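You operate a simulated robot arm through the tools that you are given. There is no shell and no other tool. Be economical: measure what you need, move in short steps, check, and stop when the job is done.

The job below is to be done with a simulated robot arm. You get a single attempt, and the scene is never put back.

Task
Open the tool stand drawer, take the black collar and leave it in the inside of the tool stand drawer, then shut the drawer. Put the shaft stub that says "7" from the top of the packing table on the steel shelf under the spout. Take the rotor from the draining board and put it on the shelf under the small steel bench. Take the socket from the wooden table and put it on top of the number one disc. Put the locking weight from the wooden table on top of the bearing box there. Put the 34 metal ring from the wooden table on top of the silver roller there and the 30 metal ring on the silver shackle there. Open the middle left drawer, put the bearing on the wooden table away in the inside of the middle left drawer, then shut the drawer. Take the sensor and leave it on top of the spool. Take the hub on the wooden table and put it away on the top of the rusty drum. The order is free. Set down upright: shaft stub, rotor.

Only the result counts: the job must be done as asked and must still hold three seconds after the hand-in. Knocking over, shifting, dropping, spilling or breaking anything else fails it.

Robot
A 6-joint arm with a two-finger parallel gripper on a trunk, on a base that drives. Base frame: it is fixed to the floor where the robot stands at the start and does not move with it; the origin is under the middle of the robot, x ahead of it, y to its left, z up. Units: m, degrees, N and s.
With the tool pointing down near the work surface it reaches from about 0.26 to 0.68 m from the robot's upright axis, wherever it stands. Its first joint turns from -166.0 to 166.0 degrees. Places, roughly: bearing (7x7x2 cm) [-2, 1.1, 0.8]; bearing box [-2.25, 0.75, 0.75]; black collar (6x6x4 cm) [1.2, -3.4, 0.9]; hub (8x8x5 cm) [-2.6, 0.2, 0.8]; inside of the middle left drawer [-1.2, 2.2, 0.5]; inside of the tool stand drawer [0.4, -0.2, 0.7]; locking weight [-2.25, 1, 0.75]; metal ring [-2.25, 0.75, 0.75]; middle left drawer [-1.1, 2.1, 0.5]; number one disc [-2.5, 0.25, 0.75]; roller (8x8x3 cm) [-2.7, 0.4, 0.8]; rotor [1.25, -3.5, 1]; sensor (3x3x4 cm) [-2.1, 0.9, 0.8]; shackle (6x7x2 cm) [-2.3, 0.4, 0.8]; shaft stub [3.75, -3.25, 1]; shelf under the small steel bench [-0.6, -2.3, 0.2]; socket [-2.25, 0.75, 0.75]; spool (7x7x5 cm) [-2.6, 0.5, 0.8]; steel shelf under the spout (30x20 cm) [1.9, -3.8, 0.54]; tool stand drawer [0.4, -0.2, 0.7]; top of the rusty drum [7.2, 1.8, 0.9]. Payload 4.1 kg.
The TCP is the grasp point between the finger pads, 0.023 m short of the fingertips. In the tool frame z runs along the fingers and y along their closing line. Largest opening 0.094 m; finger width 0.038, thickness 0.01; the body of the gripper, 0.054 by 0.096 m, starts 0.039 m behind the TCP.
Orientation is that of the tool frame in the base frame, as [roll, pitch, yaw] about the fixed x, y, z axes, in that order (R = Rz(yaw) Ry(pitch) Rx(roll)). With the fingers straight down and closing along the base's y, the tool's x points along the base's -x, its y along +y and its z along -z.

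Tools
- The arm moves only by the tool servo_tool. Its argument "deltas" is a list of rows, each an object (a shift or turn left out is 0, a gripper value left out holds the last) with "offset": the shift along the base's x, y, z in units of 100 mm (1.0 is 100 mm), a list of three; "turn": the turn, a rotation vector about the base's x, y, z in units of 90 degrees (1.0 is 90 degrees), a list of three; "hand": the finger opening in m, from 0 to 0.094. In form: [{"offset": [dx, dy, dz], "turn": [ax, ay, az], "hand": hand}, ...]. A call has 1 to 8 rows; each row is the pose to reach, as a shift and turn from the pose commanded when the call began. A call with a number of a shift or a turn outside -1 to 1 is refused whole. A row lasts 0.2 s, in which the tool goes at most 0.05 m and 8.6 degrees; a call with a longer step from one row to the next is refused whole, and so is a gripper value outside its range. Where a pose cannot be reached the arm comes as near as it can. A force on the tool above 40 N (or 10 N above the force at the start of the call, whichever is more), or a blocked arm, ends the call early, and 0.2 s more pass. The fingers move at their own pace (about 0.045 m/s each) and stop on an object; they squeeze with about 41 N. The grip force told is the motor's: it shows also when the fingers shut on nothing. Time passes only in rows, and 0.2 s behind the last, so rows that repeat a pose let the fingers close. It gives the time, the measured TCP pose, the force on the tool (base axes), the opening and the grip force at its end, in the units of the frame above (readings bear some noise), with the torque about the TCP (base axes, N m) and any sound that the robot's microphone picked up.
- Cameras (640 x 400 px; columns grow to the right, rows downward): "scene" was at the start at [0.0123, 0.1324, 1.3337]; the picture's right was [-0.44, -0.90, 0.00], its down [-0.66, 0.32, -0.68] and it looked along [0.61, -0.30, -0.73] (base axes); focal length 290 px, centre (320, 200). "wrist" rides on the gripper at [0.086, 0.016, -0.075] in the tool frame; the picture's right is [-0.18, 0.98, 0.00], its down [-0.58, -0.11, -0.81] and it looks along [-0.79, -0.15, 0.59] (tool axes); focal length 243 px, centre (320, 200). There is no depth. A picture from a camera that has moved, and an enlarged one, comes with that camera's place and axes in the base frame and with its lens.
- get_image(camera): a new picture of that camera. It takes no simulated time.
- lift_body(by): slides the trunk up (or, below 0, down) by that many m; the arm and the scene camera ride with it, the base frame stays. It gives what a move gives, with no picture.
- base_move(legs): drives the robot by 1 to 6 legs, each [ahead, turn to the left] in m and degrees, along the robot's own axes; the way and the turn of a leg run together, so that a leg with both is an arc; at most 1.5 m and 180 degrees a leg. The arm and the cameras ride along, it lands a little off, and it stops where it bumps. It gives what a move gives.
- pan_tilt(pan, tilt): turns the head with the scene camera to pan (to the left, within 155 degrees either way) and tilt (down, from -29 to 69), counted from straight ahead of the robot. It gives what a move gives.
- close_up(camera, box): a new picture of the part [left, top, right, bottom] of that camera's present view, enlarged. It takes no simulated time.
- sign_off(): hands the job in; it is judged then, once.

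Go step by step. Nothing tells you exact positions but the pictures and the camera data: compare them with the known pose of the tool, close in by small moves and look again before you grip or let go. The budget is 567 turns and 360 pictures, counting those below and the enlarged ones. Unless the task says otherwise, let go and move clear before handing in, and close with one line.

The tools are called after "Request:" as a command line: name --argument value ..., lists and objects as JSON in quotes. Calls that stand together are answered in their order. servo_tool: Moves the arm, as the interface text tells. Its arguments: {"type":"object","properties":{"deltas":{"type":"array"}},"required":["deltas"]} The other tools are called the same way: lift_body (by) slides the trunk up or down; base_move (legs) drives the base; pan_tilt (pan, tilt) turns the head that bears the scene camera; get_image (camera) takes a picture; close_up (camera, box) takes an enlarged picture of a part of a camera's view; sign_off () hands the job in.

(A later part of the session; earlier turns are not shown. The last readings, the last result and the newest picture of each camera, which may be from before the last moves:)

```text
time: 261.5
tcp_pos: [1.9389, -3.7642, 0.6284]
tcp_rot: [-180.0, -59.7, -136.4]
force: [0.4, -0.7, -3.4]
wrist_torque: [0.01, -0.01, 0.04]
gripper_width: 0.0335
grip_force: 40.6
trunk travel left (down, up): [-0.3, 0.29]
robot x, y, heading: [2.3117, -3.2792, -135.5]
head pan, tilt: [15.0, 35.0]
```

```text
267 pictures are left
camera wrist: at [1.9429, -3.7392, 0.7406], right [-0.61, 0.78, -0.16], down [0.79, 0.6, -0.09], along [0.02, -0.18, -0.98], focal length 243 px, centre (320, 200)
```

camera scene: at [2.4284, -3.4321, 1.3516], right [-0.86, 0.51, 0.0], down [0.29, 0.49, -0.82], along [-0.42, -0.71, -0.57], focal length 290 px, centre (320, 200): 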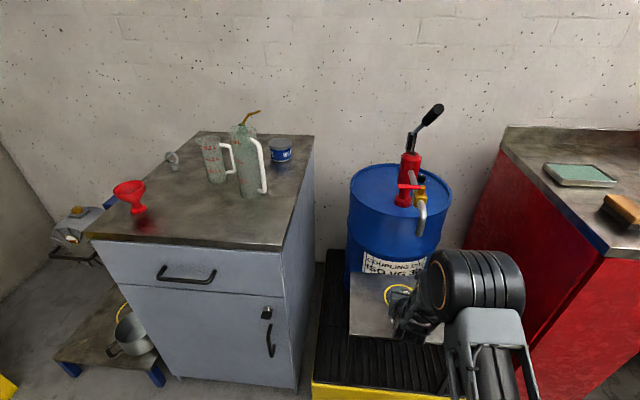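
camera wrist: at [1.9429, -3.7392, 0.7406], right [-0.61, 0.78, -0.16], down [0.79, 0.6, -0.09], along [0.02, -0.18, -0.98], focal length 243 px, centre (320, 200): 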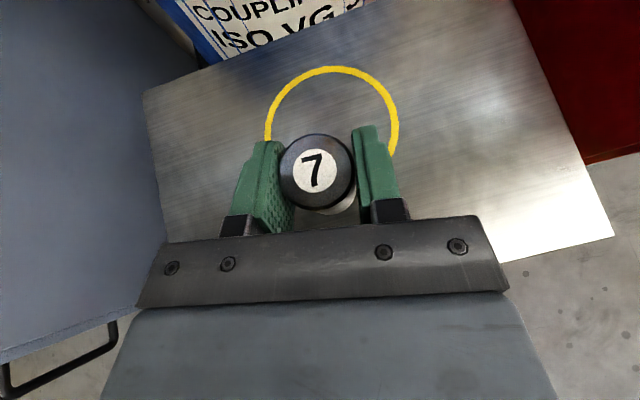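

Nearly over the ring. Moving the last 4 cm and lowering to contact.

Request:
servo_tool --deltas '[{"offset": [-0.2, -0.18, -0.1]}, {"offset": [-0.38, -0.34, -0.2]}, {"offset": [-0.38, -0.34, -0.35]}]'

Request:
get_image --camera "wrist"

Request:
close_up --camera "scene" --box '[320, 130, 560, 330]'

```text
time: 262.3
tcp_pos: [1.901, -3.7993, 0.5932]
tcp_rot: [-180.0, -59.8, -136.5]
force: [-1.1, 0.3, -3.3]
wrist_torque: [0.01, 0.01, -0.03]
gripper_width: 0.0333
grip_force: 41.3
trunk travel left (down, up): [-0.3, 0.29]
robot x, y, heading: [2.3109, -3.2807, -135.8]
head pan, tilt: [15.0, 35.0]
```

```text
266 pictures are left
camera wrist: at [1.9053, -3.773, 0.7065], right [-0.61, 0.78, -0.16], down [0.79, 0.6, -0.1], along [0.02, -0.18, -0.98], focal length 243 px, centre (320, 200)
```

wrist: 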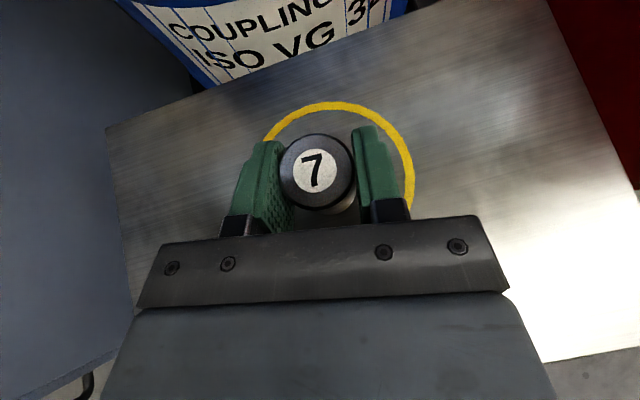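

```text
2.00 times, centred on (440, 230) of scene
camera zoom: at [2.4283, -3.4322, 1.3516], right [-0.86, 0.51, 0.0], down [0.29, 0.49, -0.82], along [-0.42, -0.71, -0.57], focal length 580 px, centre (80, 140)
```

zoom: 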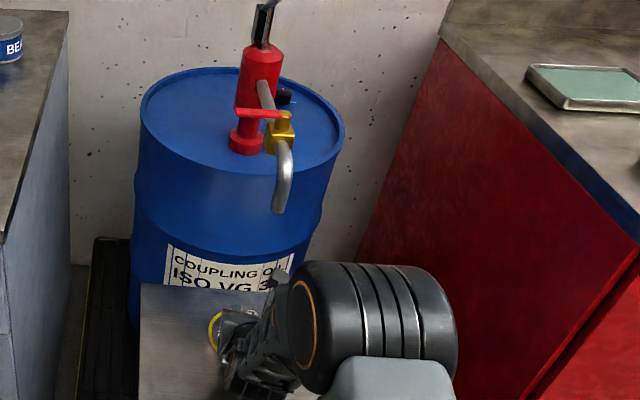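

Request:
servo_tool --deltas '[{"offset": [0, 0, -0.06]}, {"offset": [0, 0, -0.1]}, {"offset": [0, 0, -0.14]}, {"offset": [0, 0, -0.18]}, {"offset": [0, 0, -0.22]}, {"offset": [0, 0, -0.26]}]'

```text
time: 263.7
tcp_pos: [1.9014, -3.8005, 0.5713]
tcp_rot: [-180.0, -60.3, -136.7]
force: [-4.1, -2.3, 28.9]
wrist_torque: [-0.13, 0.31, 0.05]
gripper_width: 0.033
grip_force: 40.8
trunk travel left (down, up): [-0.3, 0.29]
robot x, y, heading: [2.3127, -3.2773, -135.7]
head pan, tilt: [15.0, 35.0]
```

Contact made. Ease, open, and back out.

Request:
servo_tool --deltas '[{"offset": [0, 0, 0.04]}, {"offset": [0, 0, 0.04], "hand": 0.06}, {"offset": [0, 0, 0.04], "hand": 0.06}, {"offset": [0, 0, 0.04], "hand": 0.06}, {"offset": [0.2, 0.19, 0.08]}, {"offset": [0.42, 0.4, 0.14]}, {"offset": [0.7, 0.66, 0.2]}, {"offset": [0.95, 0.9, 0.2]}]'

Request:
get_image --camera "wrist"

Request:
get_image --camera "scene"

```text
time: 265.5
tcp_pos: [1.9956, -3.7092, 0.5855]
tcp_rot: [-180.0, -59.7, -136.5]
force: [-0.4, -0.9, -0.5]
wrist_torque: [0.02, -0.03, 0.0]
gripper_width: 0.0598
grip_force: 0.1
trunk travel left (down, up): [-0.3, 0.29]
robot x, y, heading: [2.3141, -3.2809, -135.7]
head pan, tilt: [15.0, 35.0]
```

```text
264 pictures are left
camera wrist: at [2.0006, -3.6833, 0.6985], right [-0.61, 0.78, -0.16], down [0.79, 0.6, -0.1], along [0.02, -0.18, -0.98], focal length 243 px, centre (320, 200)
```

wrist: 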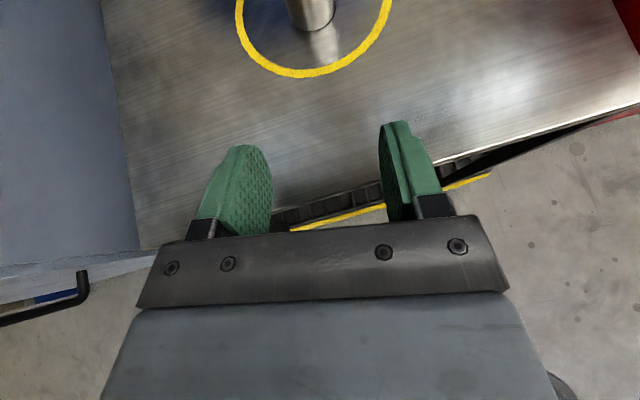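

```text
263 pictures are left
camera scene: at [2.4283, -3.432, 1.3516], right [-0.86, 0.51, 0.0], down [0.29, 0.49, -0.82], along [-0.42, -0.71, -0.57], focal length 290 px, centre (320, 200)
```

scene: 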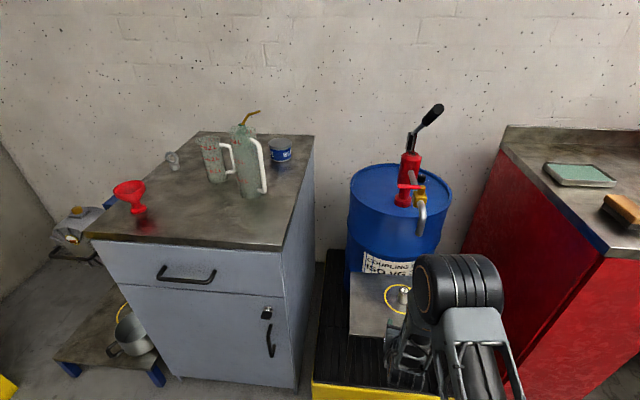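

The stub stands upright in the ring. Backing out, tilting the tool straight down, and driving to the wooden table.

Request:
base_move --legs '[[-0.4, 0]]'

Request:
servo_tool --deltas '[{"offset": [0, 0, 0.4]}, {"offset": [0, 0, 0.8]}, {"offset": [0, 0, 1.0]}]'

Request:
servo_tool --deltas '[{"offset": [0, 0, 0.4]}, {"offset": [0, 0, 0.8]}, {"offset": [0, 0, 1.0]}]'

Request:
servo_tool --deltas '[{"offset": [0, 0, 0.4]}, {"offset": [0, 0, 0.8]}, {"offset": [0, 0, 1.0]}]'

Request:
base_move --legs '[[0, -53.8], [1.2, 0], [0, -37], [1.3, 0], [1.4, 0]]'

```text
time: 268.0
tcp_pos: [2.2867, -3.4209, 0.5854]
tcp_rot: [180.0, -59.6, -136.8]
force: [-0.7, 0.3, -0.2]
wrist_torque: [0.02, 0.02, 0.01]
gripper_width: 0.0601
grip_force: 0.1
trunk travel left (down, up): [-0.3, 0.29]
robot x, y, heading: [2.6078, -2.9931, -136.1]
head pan, tilt: [15.0, 35.0]
```

```text
time: 268.8
tcp_pos: [2.2873, -3.4211, 0.6856]
tcp_rot: [-180.0, -59.7, -136.8]
force: [0.1, -0.1, -0.1]
wrist_torque: [0.0, 0.01, 0.0]
gripper_width: 0.0599
grip_force: 0.0
trunk travel left (down, up): [-0.3, 0.29]
robot x, y, heading: [2.6035, -2.9909, -136.0]
head pan, tilt: [15.0, 35.0]
```

```text
time: 269.6
tcp_pos: [2.2861, -3.4206, 0.7857]
tcp_rot: [-179.8, -59.7, -136.9]
force: [0.4, 0.6, 0.1]
wrist_torque: [-0.01, -0.01, 0.01]
gripper_width: 0.0603
grip_force: 0.1
trunk travel left (down, up): [-0.3, 0.29]
robot x, y, heading: [2.6049, -2.9922, -135.9]
head pan, tilt: [15.0, 35.0]
```

```text
time: 270.4
tcp_pos: [2.2877, -3.4212, 0.8851]
tcp_rot: [-180.0, -59.7, -136.7]
force: [0.4, 0.5, 0.1]
wrist_torque: [-0.02, -0.02, -0.01]
gripper_width: 0.0599
grip_force: 0.0
trunk travel left (down, up): [-0.3, 0.29]
robot x, y, heading: [2.6046, -2.9971, -135.9]
head pan, tilt: [15.0, 35.0]
```

```text
time: 293.3
tcp_pos: [-0.7891, -0.439, 0.8848]
tcp_rot: [180.0, -59.7, 130.9]
force: [0.7, 0.4, -0.1]
wrist_torque: [-0.02, 0.0, 0.03]
gripper_width: 0.0599
grip_force: 0.1
trunk travel left (down, up): [-0.3, 0.29]
robot x, y, heading: [-0.3758, -0.7754, 131.8]
head pan, tilt: [15.0, 35.0]
```

Heading on toward the wooden table, and pointing the tool straight down on the way.

Request:
servo_tool --deltas '[{"offset": [0, 0, 0.2], "turn": [-0.063, -0.0547, 0]}, {"offset": [0, 0, 0.4], "turn": [-0.126, -0.109, 0]}, {"offset": [0, 0, 0.6], "turn": [-0.189, -0.164, 0]}, {"offset": [0, 0, 0.8], "turn": [-0.252, -0.219, 0]}, {"offset": [0, 0, 1.0], "turn": [-0.314, -0.273, 0]}, {"offset": [0, 0, 1.0], "turn": [-0.377, -0.328, 0]}, {"offset": [0, 0, 1.0], "turn": [-0.44, -0.382, 0]}, {"offset": [0, 0, 1.0], "turn": [-0.503, -0.437, 0]}]'

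Request:
base_move --legs '[[0, 12], [1.1, 0]]'

Request:
pan_tilt --pan 0 --tilt 35

Request:
get_image --camera "scene"

```text
time: 295.1
tcp_pos: [-0.7895, -0.4403, 0.9849]
tcp_rot: [-180.0, 0.4, 131.1]
force: [0.3, 0.5, -0.1]
wrist_torque: [0.02, 0.02, -0.01]
gripper_width: 0.06
grip_force: 0.1
out of reach, approached as far as the arm can: row 1, 2
trunk travel left (down, up): [-0.3, 0.29]
robot x, y, heading: [-0.3765, -0.7753, 131.8]
head pan, tilt: [15.0, 35.0]
```

```text
time: 301.6
tcp_pos: [-1.7427, 0.1249, 0.9843]
tcp_rot: [-180.0, 0.3, 142.6]
force: [0.4, 0.5, 0.4]
wrist_torque: [0.02, -0.01, 0.0]
gripper_width: 0.0598
grip_force: 0.0
trunk travel left (down, up): [-0.3, 0.29]
robot x, y, heading: [-1.268, -0.1197, 143.5]
head pan, tilt: [15.0, 35.0]
```

```text
time: 302.4
tcp_pos: [-1.7439, 0.1245, 0.983]
tcp_rot: [-180.0, 0.2, 142.7]
force: [0.0, 0.0, -0.6]
wrist_torque: [0.0, 0.01, -0.04]
gripper_width: 0.06
grip_force: 0.1
trunk travel left (down, up): [-0.3, 0.29]
robot x, y, heading: [-1.2743, -0.1228, 143.6]
head pan, tilt: [0.0, 35.0]
```

```text
262 pictures are left
camera scene: at [-1.3903, -0.2371, 1.3516], right [0.59, 0.81, 0.0], down [0.46, -0.34, -0.82], along [-0.66, 0.49, -0.57], focal length 290 px, centre (320, 200)
```

scene: 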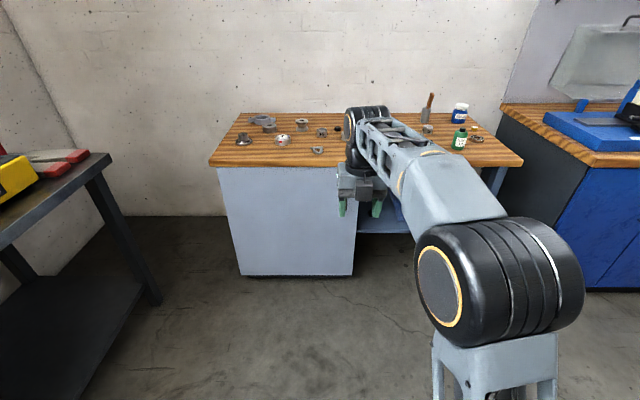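

Zooming in to survey the wooden table's items.

Request:
close_up --camera "scene" --box '[200, 80, 360, 180]'

Request:
close_up --camera "scene" --box '[380, 80, 540, 180]'

```text
4.00 times, centred on (280, 130) of scene
camera zoom: at [-1.3903, -0.2371, 1.3516], right [0.59, 0.81, 0.0], down [0.46, -0.34, -0.82], along [-0.66, 0.49, -0.57], focal length 1160 px, centre (480, 480)
```

zoom: 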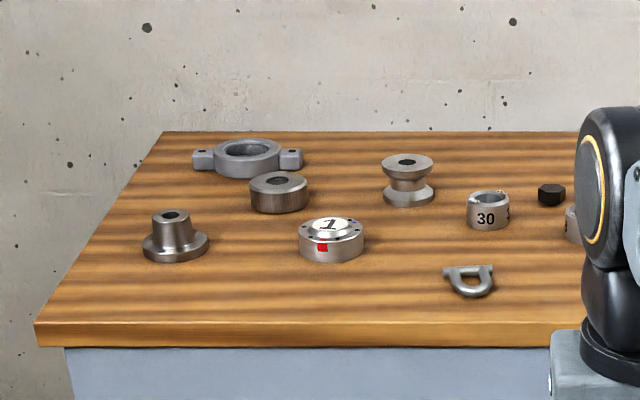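

```text
4.00 times, centred on (460, 130) of scene
camera zoom: at [-1.3903, -0.2371, 1.3516], right [0.59, 0.81, 0.0], down [0.46, -0.34, -0.82], along [-0.66, 0.49, -0.57], focal length 1160 px, centre (-240, 480)
```

zoom: 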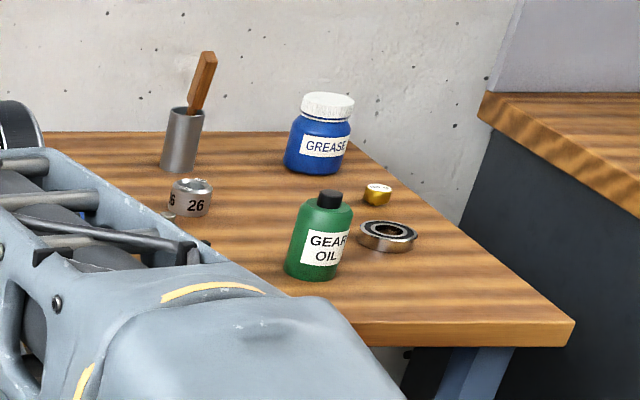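

I can see hub, housing, roller, disc 1, spool, ring 30, shackle at the left half; bearing, ring 26, bottles at the right. Driving to a stand in front of the left half.

Request:
servo_tool --deltas '[{"offset": [0.2, -0.15, 0.3]}, {"offset": [0.4, -0.3, 0.6]}, {"offset": [0.6, -0.45, 0.9]}, {"offset": [0.8, -0.6, 1.0]}]'

Request:
base_move --legs '[[0, 18.7], [0.85, 0], [0, -19.2]]'

Request:
pan_tilt --pan 0 --tilt 45

Request:
get_image --camera "scene"

Request:
get_image --camera "wrist"

```text
time: 303.4
tcp_pos: [-1.6617, 0.0664, 1.0834]
tcp_rot: [180.0, 0.4, 142.6]
force: [-0.3, 0.6, 0.4]
wrist_torque: [-0.01, 0.0, 0.02]
gripper_width: 0.0601
grip_force: 0.1
trunk travel left (down, up): [-0.3, 0.29]
robot x, y, heading: [-1.2685, -0.1195, 143.6]
head pan, tilt: [0.0, 35.0]
```

```text
time: 309.9
tcp_pos: [-2.4493, 0.3352, 1.0835]
tcp_rot: [-179.9, 0.3, 140.9]
force: [-0.1, 0.3, 0.2]
wrist_torque: [0.0, -0.01, 0.02]
gripper_width: 0.06
grip_force: 0.1
trunk travel left (down, up): [-0.3, 0.29]
robot x, y, heading: [-2.0663, 0.136, 141.5]
head pan, tilt: [0.0, 35.0]
```

```text
time: 310.6
tcp_pos: [-2.4506, 0.3353, 1.083]
tcp_rot: [179.9, 0.3, 140.9]
force: [-0.3, -0.3, 0.0]
wrist_torque: [0.01, 0.0, 0.0]
gripper_width: 0.0598
grip_force: 0.1
trunk travel left (down, up): [-0.3, 0.29]
robot x, y, heading: [-2.0639, 0.1337, 142.0]
head pan, tilt: [0.0, 45.0]
```

```text
259 pictures are left
camera scene: at [-2.1825, 0.02, 1.3368], right [0.62, 0.79, 0.0], down [0.56, -0.44, -0.71], along [-0.56, 0.44, -0.71], focal length 290 px, centre (320, 200)
```

scene: 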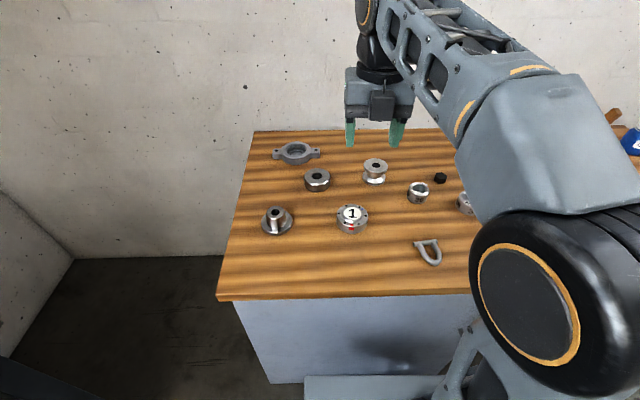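

```text
258 pictures are left
camera wrist: at [-2.5067, 0.4026, 1.1583], right [0.76, 0.65, 0.0], down [0.38, -0.45, 0.81], along [0.52, -0.62, -0.59], focal length 243 px, centre (320, 200)
```

wrist: 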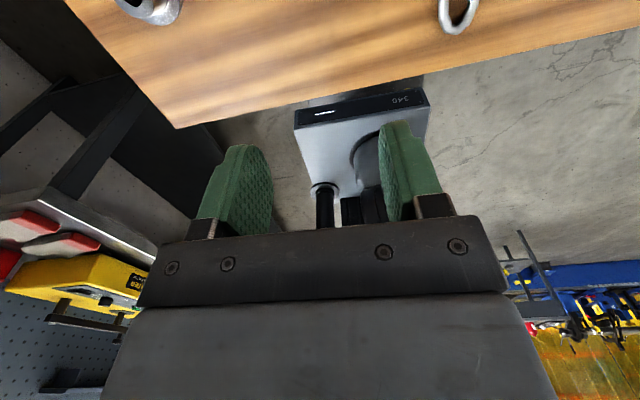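

The arm hides the right half of the table. Panning to see there.

Request:
pan_tilt --pan -45 --tilt 35

Request:
get_image --camera "scene"

```text
time: 311.7
tcp_pos: [-2.45, 0.3365, 1.0846]
tcp_rot: [180.0, 0.3, 140.9]
force: [-0.2, 0.8, 0.4]
wrist_torque: [0.01, -0.01, -0.02]
gripper_width: 0.0599
grip_force: 0.0
trunk travel left (down, up): [-0.3, 0.29]
robot x, y, heading: [-2.0666, 0.1416, 141.8]
head pan, tilt: [-45.0, 35.0]
```

```text
257 pictures are left
camera scene: at [-2.1291, 0.0572, 1.3516], right [0.99, 0.12, 0.0], down [0.07, -0.57, -0.82], along [-0.1, 0.81, -0.57], focal length 290 px, centre (320, 200)
```

scene: 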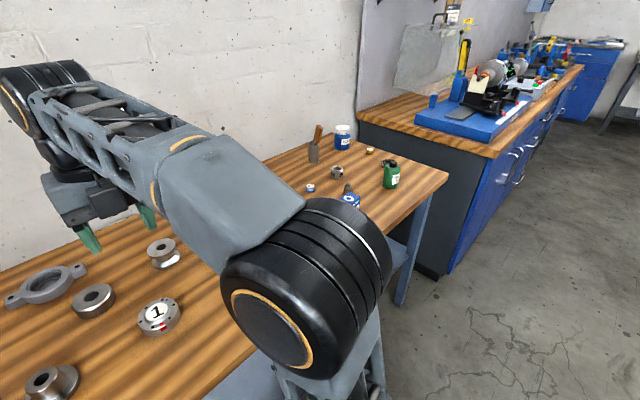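

I'll shift to the right-hand stand to survey the rest of the table.

Request:
base_move --legs '[[0, -89], [0.6, 0], [0, 89]]'

Request:
pan_tilt --pan 0 --tilt 45

Request:
get_image --camera "scene"

```text
time: 314.2
tcp_pos: [-2.2099, 0.514, 1.085]
tcp_rot: [179.9, 0.4, 98.8]
force: [-1.3, -0.1, 0.7]
wrist_torque: [0.02, 0.0, -0.02]
gripper_width: 0.0602
grip_force: 0.1
trunk travel left (down, up): [-0.3, 0.29]
robot x, y, heading: [-2.0494, 0.1136, 108.4]
head pan, tilt: [-45.0, 35.0]
stopped in leg 1: the robot was blocked; the commanded pose is now the measured one
```

```text
time: 315.3
tcp_pos: [-2.2093, 0.5155, 1.0836]
tcp_rot: [-180.0, 0.3, 98.7]
force: [0.3, 0.0, 0.4]
wrist_torque: [0.02, 0.0, 0.0]
gripper_width: 0.0599
grip_force: 0.1
trunk travel left (down, up): [-0.3, 0.29]
robot x, y, heading: [-2.0483, 0.1057, 108.2]
head pan, tilt: [0.0, 45.0]
```

```text
256 pictures are left
camera scene: at [-2.2125, 0.0783, 1.3368], right [0.95, 0.31, 0.0], down [0.22, -0.67, -0.71], along [-0.22, 0.67, -0.71], focal length 290 px, centre (320, 200)
```

scene: 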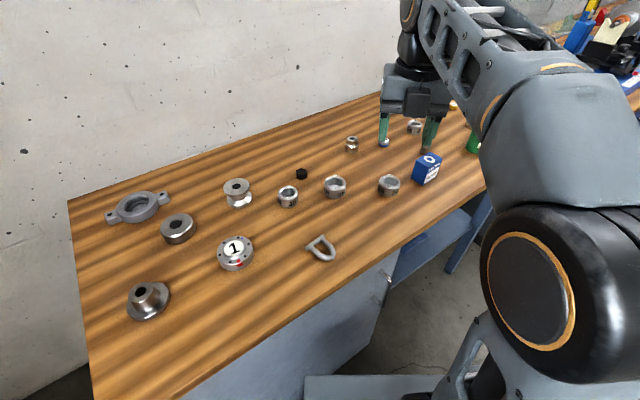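

The base corner touched the table when turning, so I'll keep a bit more distance. The view is useful; zooming.

Request:
close_up --camera "scene" --box '[260, 90, 480, 230]'

Request:
close_up --camera "scene" --box '[90, 150, 350, 330]'

```text
2.86 times, centred on (370, 160) of scene
camera zoom: at [-2.2125, 0.0783, 1.3368], right [0.95, 0.31, 0.0], down [0.22, -0.67, -0.71], along [-0.22, 0.67, -0.71], focal length 829 px, centre (177, 314)
```

zoom: 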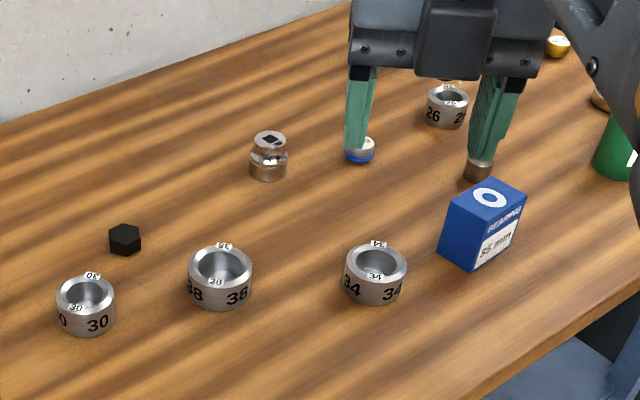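

```text
2.22 times, centred on (220, 240) of scene
camera zoom: at [-2.2125, 0.0783, 1.3368], right [0.95, 0.31, 0.0], down [0.22, -0.67, -0.71], along [-0.22, 0.67, -0.71], focal length 644 px, centre (542, 111)
```

zoom: 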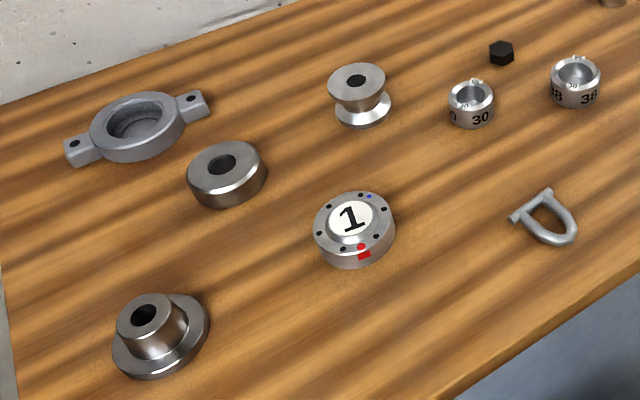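

Everything is identified: socket, bearing box (35 mm), rings 30/34/38/26, spool, disc 1, shackle, roller, hub, sensor, and a white/blue weight. I'll move to a middle stand that reaches most of them.

Request:
base_move --legs '[[-0.25, 0], [0, -62.5], [0.37, 0], [0, 97.5], [0.29, 0]]'

Request:
get_image --camera "scene"

Request:
get_image --camera "wrist"

```text
time: 327.6
tcp_pos: [-2.3222, 0.544, 1.0824]
tcp_rot: [180.0, 0.3, 135.1]
force: [1.2, -0.8, 0.1]
wrist_torque: [0.0, -0.01, -0.02]
gripper_width: 0.06
grip_force: 0.0
trunk travel left (down, up): [-0.3, 0.29]
robot x, y, heading: [-1.9556, 0.3116, 144.6]
head pan, tilt: [0.0, 45.0]
```

```text
253 pictures are left
camera scene: at [-2.0668, 0.1901, 1.3368], right [0.58, 0.81, 0.0], down [0.57, -0.41, -0.71], along [-0.58, 0.41, -0.71], focal length 290 px, centre (320, 200)
```

scene: 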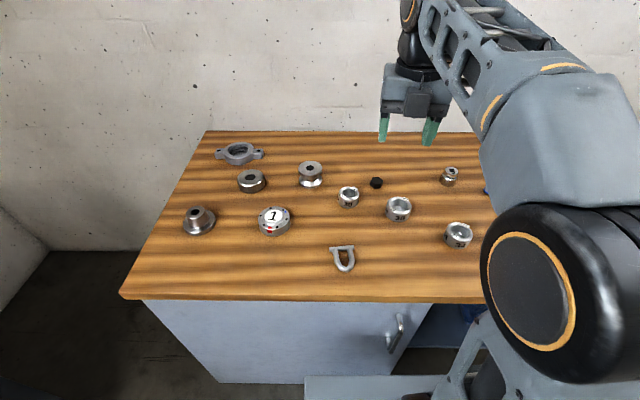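

```text
252 pictures are left
camera wrist: at [-2.3721, 0.6157, 1.1583], right [0.82, 0.57, 0.0], down [0.33, -0.49, 0.81], along [0.46, -0.67, -0.59], focal length 243 px, centre (320, 200)
```

wrist: 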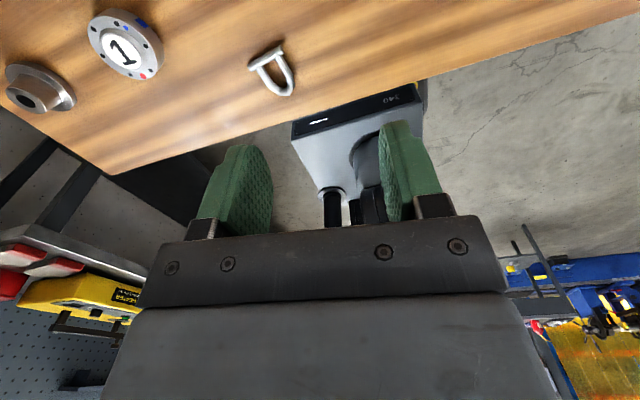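

Good view. First ring 30 at about (-2.475,0.577): moving above it.

Request:
servo_tool --deltas '[{"offset": [-0.4, 0.08, -0.1], "hand": 0.09}, {"offset": [-0.8, 0.17, -0.3]}, {"offset": [-1.0, 0.22, -0.7]}]'

Request:
servo_tool --deltas '[{"offset": [-0.3, 0.06, -0.3]}, {"offset": [-0.53, 0.11, -0.7]}, {"offset": [-0.53, 0.11, -1.0]}]'

Request:
get_image --camera "wrist"

Request:
get_image --camera "scene"

```text
time: 328.4
tcp_pos: [-2.4202, 0.5667, 1.0129]
tcp_rot: [-180.0, 0.3, 135.0]
force: [-0.4, -0.2, -0.2]
wrist_torque: [0.0, 0.02, 0.0]
gripper_width: 0.0899
grip_force: 0.1
trunk travel left (down, up): [-0.3, 0.29]
robot x, y, heading: [-1.9514, 0.3133, 144.6]
head pan, tilt: [0.0, 45.0]
```

```text
time: 329.2
tcp_pos: [-2.4752, 0.5786, 0.9096]
tcp_rot: [179.9, 0.3, 135.1]
force: [-0.6, -0.6, 0.1]
wrist_torque: [0.0, -0.02, -0.01]
gripper_width: 0.09
grip_force: 0.2
trunk travel left (down, up): [-0.3, 0.29]
robot x, y, heading: [-1.9512, 0.3125, 144.4]
head pan, tilt: [0.0, 45.0]
```

```text
251 pictures are left
camera wrist: at [-2.5251, 0.6504, 0.9851], right [0.82, 0.57, 0.0], down [0.33, -0.49, 0.81], along [0.46, -0.67, -0.59], focal length 243 px, centre (320, 200)
```

wrist: 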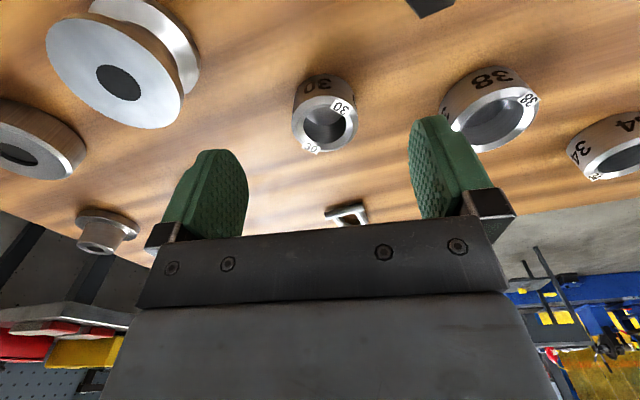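

```text
250 pictures are left
camera scene: at [-2.0671, 0.1902, 1.3368], right [0.58, 0.81, 0.0], down [0.58, -0.41, -0.71], along [-0.57, 0.41, -0.71], focal length 290 px, centre (320, 200)
```

scene: 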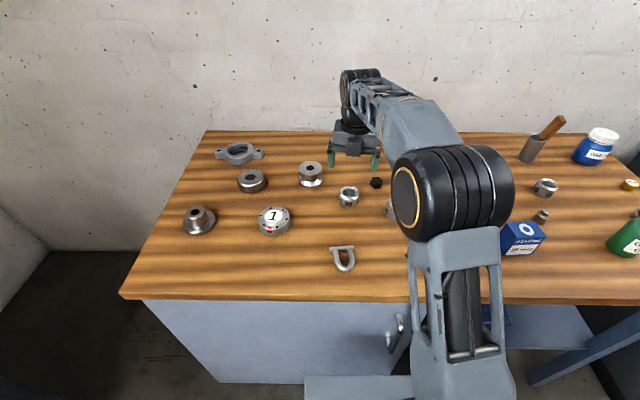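

The ring is nearer than thought, about (-2.457,0.555); the tabletop is near z≈0.80. Adjusting and lowering.

Request:
servo_tool --deltas '[{"offset": [0.18, -0.23, -0.2]}, {"offset": [0.18, -0.23, -0.3]}]'

Request:
get_image --camera "wrist"

```text
time: 329.8
tcp_pos: [-2.4571, 0.5533, 0.8832]
tcp_rot: [-180.0, 0.1, 135.2]
force: [-0.6, 0.3, 0.2]
wrist_torque: [0.04, 0.04, 0.02]
gripper_width: 0.0902
grip_force: 0.0
trunk travel left (down, up): [-0.3, 0.29]
robot x, y, heading: [-1.9485, 0.3121, 144.3]
head pan, tilt: [0.0, 45.0]
```

```text
249 pictures are left
camera wrist: at [-2.5069, 0.626, 0.9575], right [0.82, 0.57, 0.0], down [0.33, -0.49, 0.81], along [0.46, -0.67, -0.59], focal length 243 px, centre (320, 200)
```

wrist: 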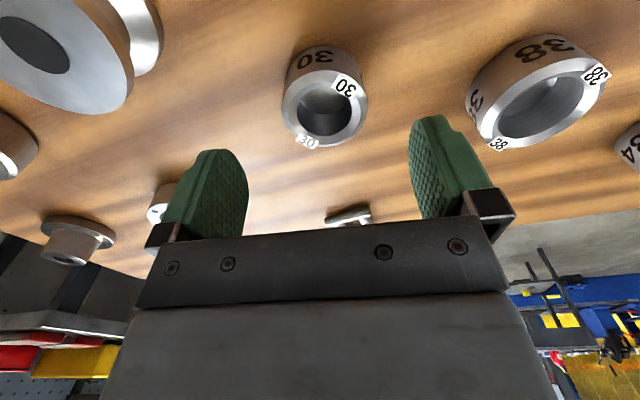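

Centred over the ring. Narrowing to 75 mm and lowering.

Request:
servo_tool --deltas '[{"offset": [0, 0, -0.2], "hand": 0.075}, {"offset": [0, 0, -0.4]}, {"offset": [0, 0, -0.56]}]'

Request:
get_image --camera "wrist"

```text
time: 330.6
tcp_pos: [-2.458, 0.5542, 0.827]
tcp_rot: [179.9, 0.3, 135.1]
force: [0.1, 0.3, 0.5]
wrist_torque: [-0.02, -0.02, -0.01]
gripper_width: 0.0748
grip_force: 0.1
trunk travel left (down, up): [-0.3, 0.29]
robot x, y, heading: [-1.9538, 0.3108, 144.6]
head pan, tilt: [0.0, 45.0]
```

```text
248 pictures are left
camera wrist: at [-2.5074, 0.6262, 0.9013], right [0.82, 0.57, 0.0], down [0.33, -0.49, 0.81], along [0.46, -0.67, -0.59], focal length 243 px, centre (320, 200)
```

wrist: 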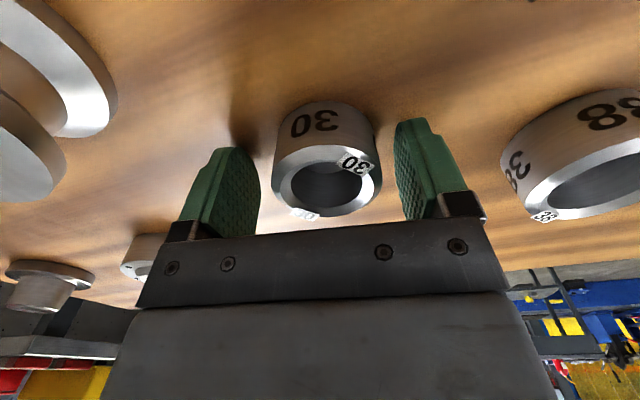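

Good position. Closing on the ring.

Request:
servo_tool --deltas '[{"offset": [0, 0, -0.05]}, {"offset": [0, 0, -0.05], "hand": 0.04}, {"offset": [0, 0, -0.05], "hand": 0.04}, {"offset": [0, 0, -0.05], "hand": 0.04}]'

Request:
servo_tool --deltas '[{"offset": [0, 0, 0.2]}, {"offset": [0, 0, 0.6]}, {"offset": [0, 0, 0.9]}]'

Request:
get_image --camera "wrist"

Request:
close_up --camera "scene" --box '[140, 120, 460, 320]'

```text
time: 331.6
tcp_pos: [-2.4588, 0.5541, 0.8227]
tcp_rot: [179.9, 0.1, 135.1]
force: [0.4, 0.6, 11.9]
wrist_torque: [0.13, 0.18, -0.03]
gripper_width: 0.0499
grip_force: 40.3
trunk travel left (down, up): [-0.3, 0.29]
robot x, y, heading: [-1.9519, 0.3131, 144.4]
head pan, tilt: [0.0, 45.0]
```

```text
time: 332.4
tcp_pos: [-2.456, 0.5533, 0.9132]
tcp_rot: [179.9, 0.3, 135.2]
force: [0.4, 1.0, -1.4]
wrist_torque: [0.01, 0.01, 0.01]
gripper_width: 0.0498
grip_force: 41.2
trunk travel left (down, up): [-0.3, 0.29]
robot x, y, heading: [-1.9528, 0.3141, 144.5]
head pan, tilt: [0.0, 45.0]
```

```text
247 pictures are left
camera wrist: at [-2.5059, 0.6258, 0.9881], right [0.82, 0.57, 0.0], down [0.33, -0.48, 0.81], along [0.46, -0.67, -0.59], focal length 243 px, centre (320, 200)
```

wrist: 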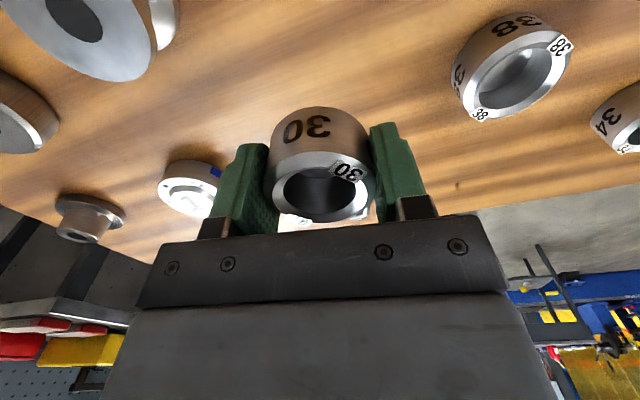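

```text
2.00 times, centred on (300, 220) of scene
camera zoom: at [-2.067, 0.1902, 1.3367], right [0.58, 0.81, 0.0], down [0.58, -0.41, -0.71], along [-0.57, 0.41, -0.71], focal length 580 px, centre (360, 160)
```

zoom: 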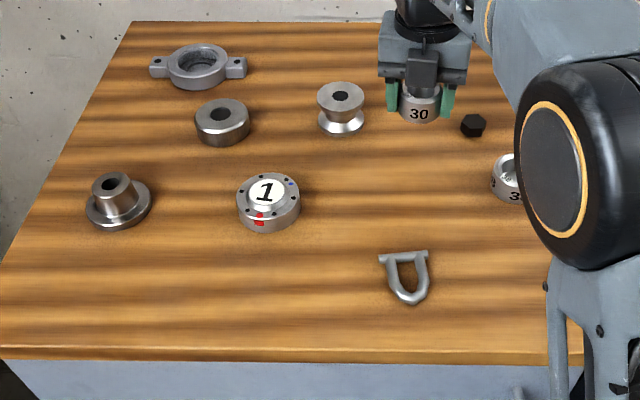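

Ring 30 is held (fingertips just touched the table: top z≈0.80). Moving over the shackle at about (-2.316,0.429).

Request:
servo_tool --deltas '[{"offset": [0.35, -0.31, 0]}, {"offset": [0.7, -0.62, 0]}, {"offset": [1.0, -0.89, 0]}]'

Request:
servo_tool --deltas '[{"offset": [0.2, -0.18, 0]}, {"offset": [0.4, -0.35, 0]}]'

Request:
get_image --camera "wrist"

Request:
close_up --camera "scene" --box '[260, 180, 420, 300]'

```text
time: 333.2
tcp_pos: [-2.356, 0.4637, 0.9097]
tcp_rot: [180.0, 0.3, 135.1]
force: [-0.6, 0.7, -2.2]
wrist_torque: [0.0, 0.01, 0.01]
gripper_width: 0.0499
grip_force: 41.4
trunk travel left (down, up): [-0.3, 0.29]
robot x, y, heading: [-1.953, 0.3102, 144.3]
head pan, tilt: [0.0, 45.0]
```

```text
time: 333.8
tcp_pos: [-2.3175, 0.4302, 0.9121]
tcp_rot: [-180.0, 0.3, 135.1]
force: [-0.1, -0.2, -1.2]
wrist_torque: [-0.01, -0.04, 0.0]
gripper_width: 0.0501
grip_force: 40.8
trunk travel left (down, up): [-0.3, 0.29]
robot x, y, heading: [-1.9513, 0.3101, 144.3]
head pan, tilt: [0.0, 45.0]
```

```text
245 pictures are left
camera wrist: at [-2.367, 0.5012, 0.987], right [0.82, 0.57, 0.0], down [0.33, -0.49, 0.81], along [0.46, -0.67, -0.59], focal length 243 px, centre (320, 200)
```

wrist: 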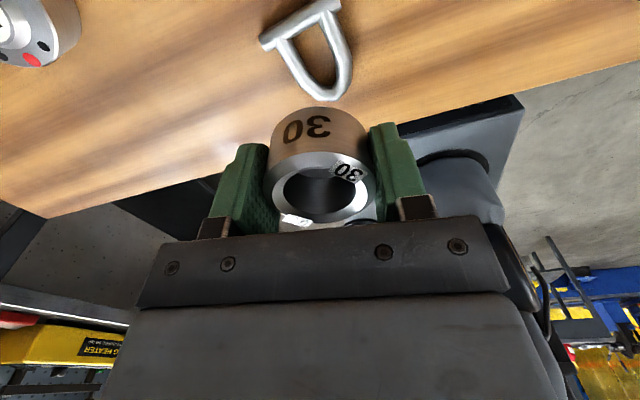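

```text
3.33 times, centred on (340, 240) of scene
camera zoom: at [-2.067, 0.1902, 1.3368], right [0.58, 0.81, 0.0], down [0.58, -0.41, -0.71], along [-0.57, 0.41, -0.71], focal length 967 px, centre (253, 67)
```

zoom: 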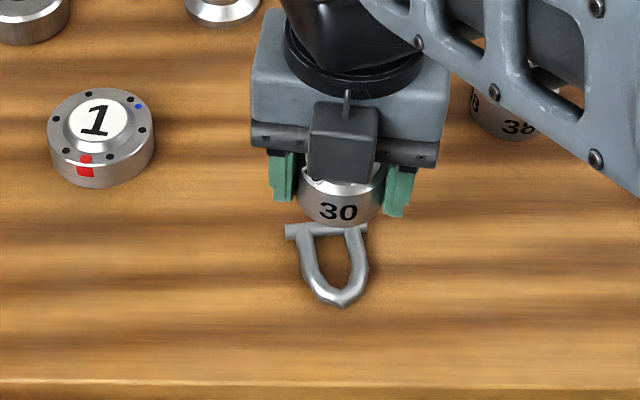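

Shackle centre is about (-2.321,0.436). Small correction and lower to just above.

Request:
servo_tool --deltas '[{"offset": [-0.04, 0.06, -0.2]}, {"offset": [-0.04, 0.06, -0.5]}]'

Request:
get_image --camera "wrist"

Request:
close_up --camera "scene" --box '[300, 200, 400, 280]'

```text
time: 334.4
tcp_pos: [-2.3201, 0.4374, 0.8618]
tcp_rot: [-180.0, 0.2, 135.1]
force: [-0.1, -0.2, -0.8]
wrist_torque: [-0.01, 0.01, -0.02]
gripper_width: 0.0498
grip_force: 40.9
trunk travel left (down, up): [-0.3, 0.29]
robot x, y, heading: [-1.9536, 0.3149, 144.3]
head pan, tilt: [0.0, 45.0]
```

```text
243 pictures are left
camera wrist: at [-2.3702, 0.5091, 0.9371], right [0.82, 0.57, 0.0], down [0.33, -0.49, 0.81], along [0.46, -0.67, -0.59], focal length 243 px, centre (320, 200)
```

wrist: 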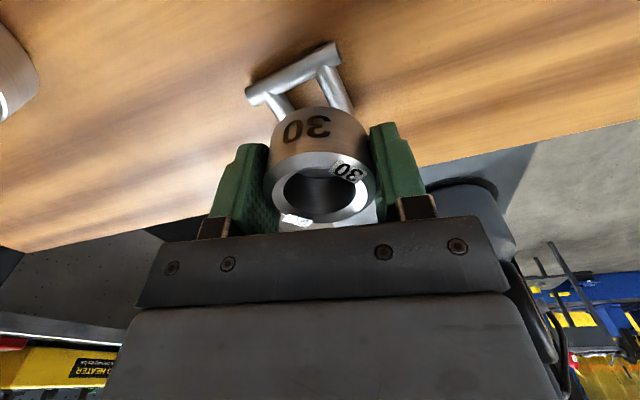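

```text
5.00 times, centred on (350, 240) of scene
camera zoom: at [-2.0669, 0.1901, 1.3368], right [0.58, 0.81, 0.0], down [0.58, -0.41, -0.71], along [-0.58, 0.41, -0.71], focal length 1450 px, centre (170, 0)
```

zoom: 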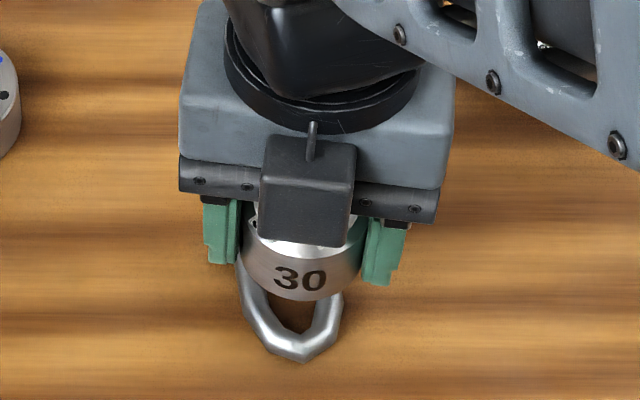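

Well centred over the D. Lowering to contact in small steps.

Request:
servo_tool --deltas '[{"offset": [0, -0.02, -0.08]}, {"offset": [0, -0.02, -0.13]}, {"offset": [0, -0.02, -0.17]}, {"offset": [0, -0.02, -0.2]}, {"offset": [0, -0.02, -0.23]}]'

Request:
close_up --camera "scene" --box '[300, 200, 400, 280]'

```text
time: 335.6
tcp_pos: [-2.3208, 0.4339, 0.8388]
tcp_rot: [179.9, 0.3, 135.1]
force: [-0.5, 0.4, -1.4]
wrist_torque: [0.01, 0.01, -0.02]
gripper_width: 0.0499
grip_force: 40.6
trunk travel left (down, up): [-0.3, 0.29]
robot x, y, heading: [-1.9515, 0.31, 144.5]
head pan, tilt: [0.0, 45.0]
```

```text
5.00 times, centred on (350, 240) of scene
camera zoom: at [-2.0669, 0.1901, 1.3368], right [0.58, 0.81, 0.0], down [0.58, -0.41, -0.71], along [-0.57, 0.41, -0.71], focal length 1450 px, centre (170, 0)
```

zoom: 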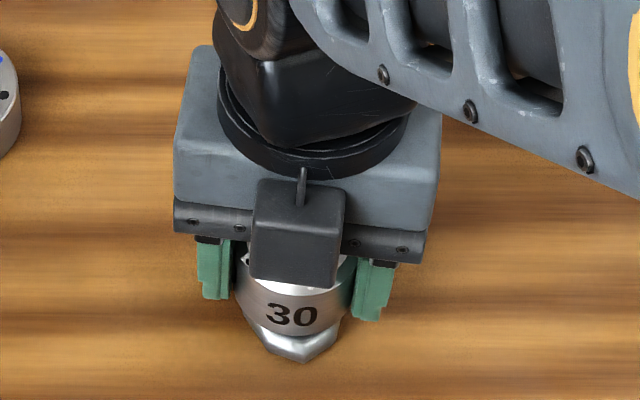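

Request:
servo_tool --deltas '[{"offset": [0.02, -0.0, -0.02]}, {"offset": [0.02, 0, -0.04]}, {"offset": [0.02, 0, -0.06]}, {"offset": [0.02, 0, -0.08]}, {"offset": [0.02, 0, -0.1]}]'

```text
time: 336.4
tcp_pos: [-2.3187, 0.434, 0.8382]
tcp_rot: [-179.9, -0.3, 134.9]
force: [6.7, -1.0, 22.4]
wrist_torque: [-0.03, -0.74, -0.02]
gripper_width: 0.0498
grip_force: 40.9
trunk travel left (down, up): [-0.3, 0.29]
robot x, y, heading: [-1.9556, 0.314, 144.4]
head pan, tilt: [0.0, 45.0]
stopped in row 4: the force on the tool passed its limit at 45 N (the readings are from after the stop); the commanded pose is now the measured one
```

Contact. Releasing gently and lifting off.

Request:
servo_tool --deltas '[{"offset": [0, 0, 0.0], "hand": 0.066}, {"offset": [0, 0, 0.0], "hand": 0.066}, {"offset": [0, 0, 0.0], "hand": 0.066}, {"offset": [0, 0, 0.3]}, {"offset": [0, 0, 0.7]}, {"offset": [0, 0, 1.0]}]'

Request:
get_image --camera "wrist"

Request:
close_up --camera "scene" --box '[280, 180, 420, 290]'

```text
time: 337.8
tcp_pos: [-2.3195, 0.4328, 0.9375]
tcp_rot: [-179.9, -0.1, 135.1]
force: [-0.7, 0.0, 1.1]
wrist_torque: [0.02, -0.04, -0.01]
gripper_width: 0.0663
grip_force: 0.1
trunk travel left (down, up): [-0.3, 0.29]
robot x, y, heading: [-1.955, 0.3091, 144.5]
head pan, tilt: [0.0, 45.0]
```

```text
240 pictures are left
camera wrist: at [-2.3693, 0.5054, 1.0136], right [0.82, 0.57, 0.0], down [0.34, -0.49, 0.81], along [0.45, -0.67, -0.59], focal length 243 px, centre (320, 200)
```

wrist: 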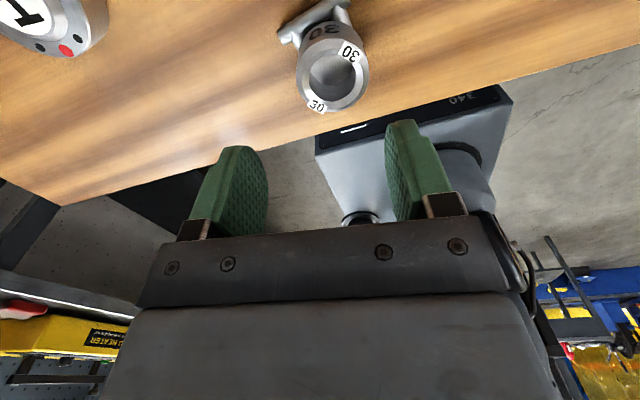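

```text
3.64 times, centred on (350, 235) of scene
camera zoom: at [-2.067, 0.1902, 1.3367], right [0.58, 0.81, 0.0], down [0.57, -0.41, -0.71], along [-0.57, 0.41, -0.71], focal length 1055 px, centre (211, 73)
```

zoom: 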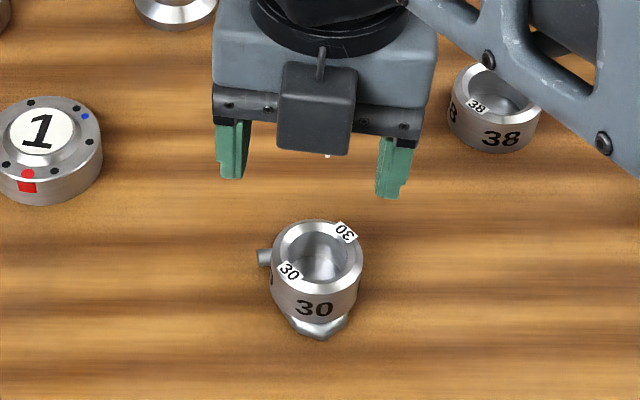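

Ring 30 rests level on the shackle. Next the socket at about (-2.355,0.82).

Request:
servo_tool --deltas '[{"offset": [-0.04, 0.48, 0]}, {"offset": [-0.08, 0.96, 0]}]'

Request:
servo_tool --deltas '[{"offset": [-0.04, 0.48, 0]}, {"offset": [-0.08, 0.96, 0]}]'

Request:
servo_tool --deltas '[{"offset": [-0.04, 0.48, 0]}, {"offset": [-0.08, 0.96, 0]}]'

Request:
servo_tool --deltas '[{"offset": [-0.04, 0.48, 0]}, {"offset": [-0.11, 0.96, -0.1]}]'

Request:
get_image --camera "wrist"

```text
time: 338.4
tcp_pos: [-2.3283, 0.5304, 0.9385]
tcp_rot: [-179.9, -0.2, 135.0]
force: [0.0, -0.3, 0.6]
wrist_torque: [0.03, 0.02, 0.03]
gripper_width: 0.0662
grip_force: 0.1
trunk travel left (down, up): [-0.3, 0.29]
robot x, y, heading: [-1.9591, 0.313, 144.2]
head pan, tilt: [0.0, 45.0]
```

```text
time: 339.0
tcp_pos: [-2.3437, 0.6131, 0.9374]
tcp_rot: [179.9, -0.2, 134.6]
force: [-0.3, -0.8, -0.2]
wrist_torque: [0.03, 0.02, 0.01]
gripper_width: 0.066
grip_force: 0.0
out of reach, approached as far as the arm can: row 2
trunk travel left (down, up): [-0.3, 0.29]
robot x, y, heading: [-1.957, 0.3105, 144.2]
head pan, tilt: [0.0, 45.0]
```

```text
time: 339.6
tcp_pos: [-2.3881, 0.6691, 0.9357]
tcp_rot: [179.1, -0.3, 133.2]
force: [-0.2, -0.6, 0.1]
wrist_torque: [0.04, -0.01, -0.03]
gripper_width: 0.0661
grip_force: 0.0
out of reach, approached as far as the arm can: row 1, 2
trunk travel left (down, up): [-0.3, 0.29]
robot x, y, heading: [-1.9488, 0.3129, 144.4]
head pan, tilt: [0.0, 45.0]
```

```text
time: 340.2
tcp_pos: [-2.4378, 0.718, 0.9212]
tcp_rot: [179.2, -0.3, 132.3]
force: [1.1, 0.5, 1.0]
wrist_torque: [0.04, -0.01, 0.03]
gripper_width: 0.0662
grip_force: 0.1
out of reach, approached as far as the arm can: row 1, 2
trunk travel left (down, up): [-0.3, 0.29]
robot x, y, heading: [-1.9519, 0.3113, 144.3]
head pan, tilt: [0.0, 45.0]
```

```text
238 pictures are left
camera wrist: at [-2.4827, 0.7909, 0.9977], right [0.85, 0.53, 0.01], down [0.31, -0.51, 0.8], along [0.43, -0.68, -0.6], focal length 243 px, centre (320, 200)
```

wrist: 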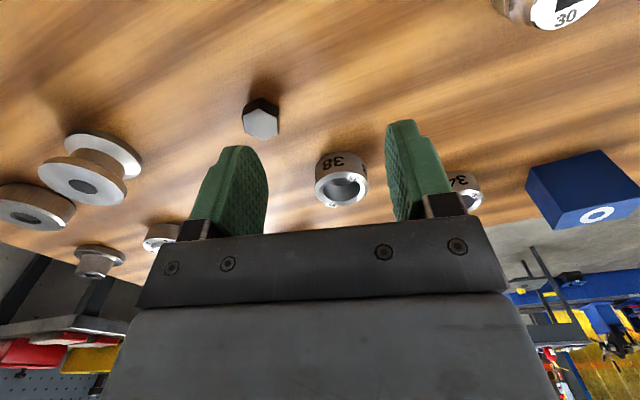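

My wrist joint is near its limit here. I'll raise and spin the tool back by -180° to restore free rotation.

Request:
servo_tool --deltas '[{"offset": [0, 0, 0.2], "turn": [0, 0, -0.08]}, {"offset": [0, 0, 0.4], "turn": [0, 0, -0.17]}, {"offset": [0, 0, 0.6], "turn": [0, 0, -0.26]}, {"offset": [0, 0, 0.7], "turn": [0, 0, -0.35]}, {"offset": [0, 0, 0.7], "turn": [0, 0, -0.44]}, {"offset": [0, 0, 0.7], "turn": [0, 0, -0.53]}, {"offset": [0, 0, 0.7], "turn": [0, 0, -0.62]}, {"offset": [0, 0, 0.7], "turn": [0, 0, -0.71]}]'

Request:
servo_tool --deltas '[{"turn": [0, 0, -0.09]}, {"turn": [0, 0, -0.18]}, {"turn": [0, 0, -0.27]}, {"turn": [0, 0, -0.36]}, {"turn": [0, 0, -0.45]}, {"turn": [0, 0, -0.54]}, {"turn": [0, 0, -0.63]}, {"turn": [0, 0, -0.72]}]'

Request:
servo_tool --deltas '[{"turn": [0, 0, -0.09]}, {"turn": [0, 0, -0.18]}, {"turn": [0, 0, -0.27]}, {"turn": [0, 0, -0.36]}, {"turn": [0, 0, -0.45]}, {"turn": [0, 0, -0.53]}]'

Request:
get_image --camera "wrist"

```text
time: 342.0
tcp_pos: [-2.4364, 0.7184, 0.9897]
tcp_rot: [179.2, -0.3, 68.2]
force: [-0.9, 0.5, -0.6]
wrist_torque: [0.01, -0.04, -0.03]
gripper_width: 0.0661
grip_force: 0.0
trunk travel left (down, up): [-0.3, 0.29]
robot x, y, heading: [-1.953, 0.311, 144.6]
head pan, tilt: [0.0, 45.0]
```

```text
time: 343.8
tcp_pos: [-2.4364, 0.7186, 0.9901]
tcp_rot: [179.2, -0.4, 3.4]
force: [-0.6, -0.4, -0.4]
wrist_torque: [-0.02, 0.01, -0.02]
gripper_width: 0.066
grip_force: 0.1
trunk travel left (down, up): [-0.3, 0.29]
robot x, y, heading: [-1.9558, 0.3119, 144.3]
head pan, tilt: [0.0, 45.0]
```

```text
time: 345.2
tcp_pos: [-2.4379, 0.7178, 0.9898]
tcp_rot: [179.1, -0.4, -44.2]
force: [-0.2, 0.5, -0.2]
wrist_torque: [0.01, 0.0, 0.0]
gripper_width: 0.0661
grip_force: 0.1
trunk travel left (down, up): [-0.3, 0.29]
robot x, y, heading: [-1.951, 0.3121, 144.4]
head pan, tilt: [0.0, 45.0]
```

```text
237 pictures are left
camera wrist: at [-2.3856, 0.6471, 1.066], right [-0.82, -0.58, 0.01], down [-0.34, 0.5, 0.8], along [-0.47, 0.65, -0.6], focal length 243 px, centre (320, 200)
```

wrist: 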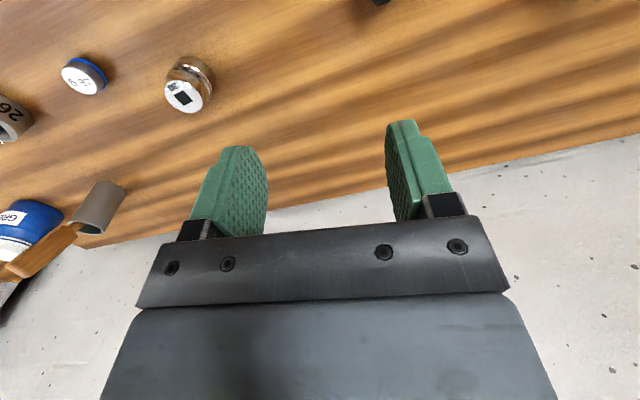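

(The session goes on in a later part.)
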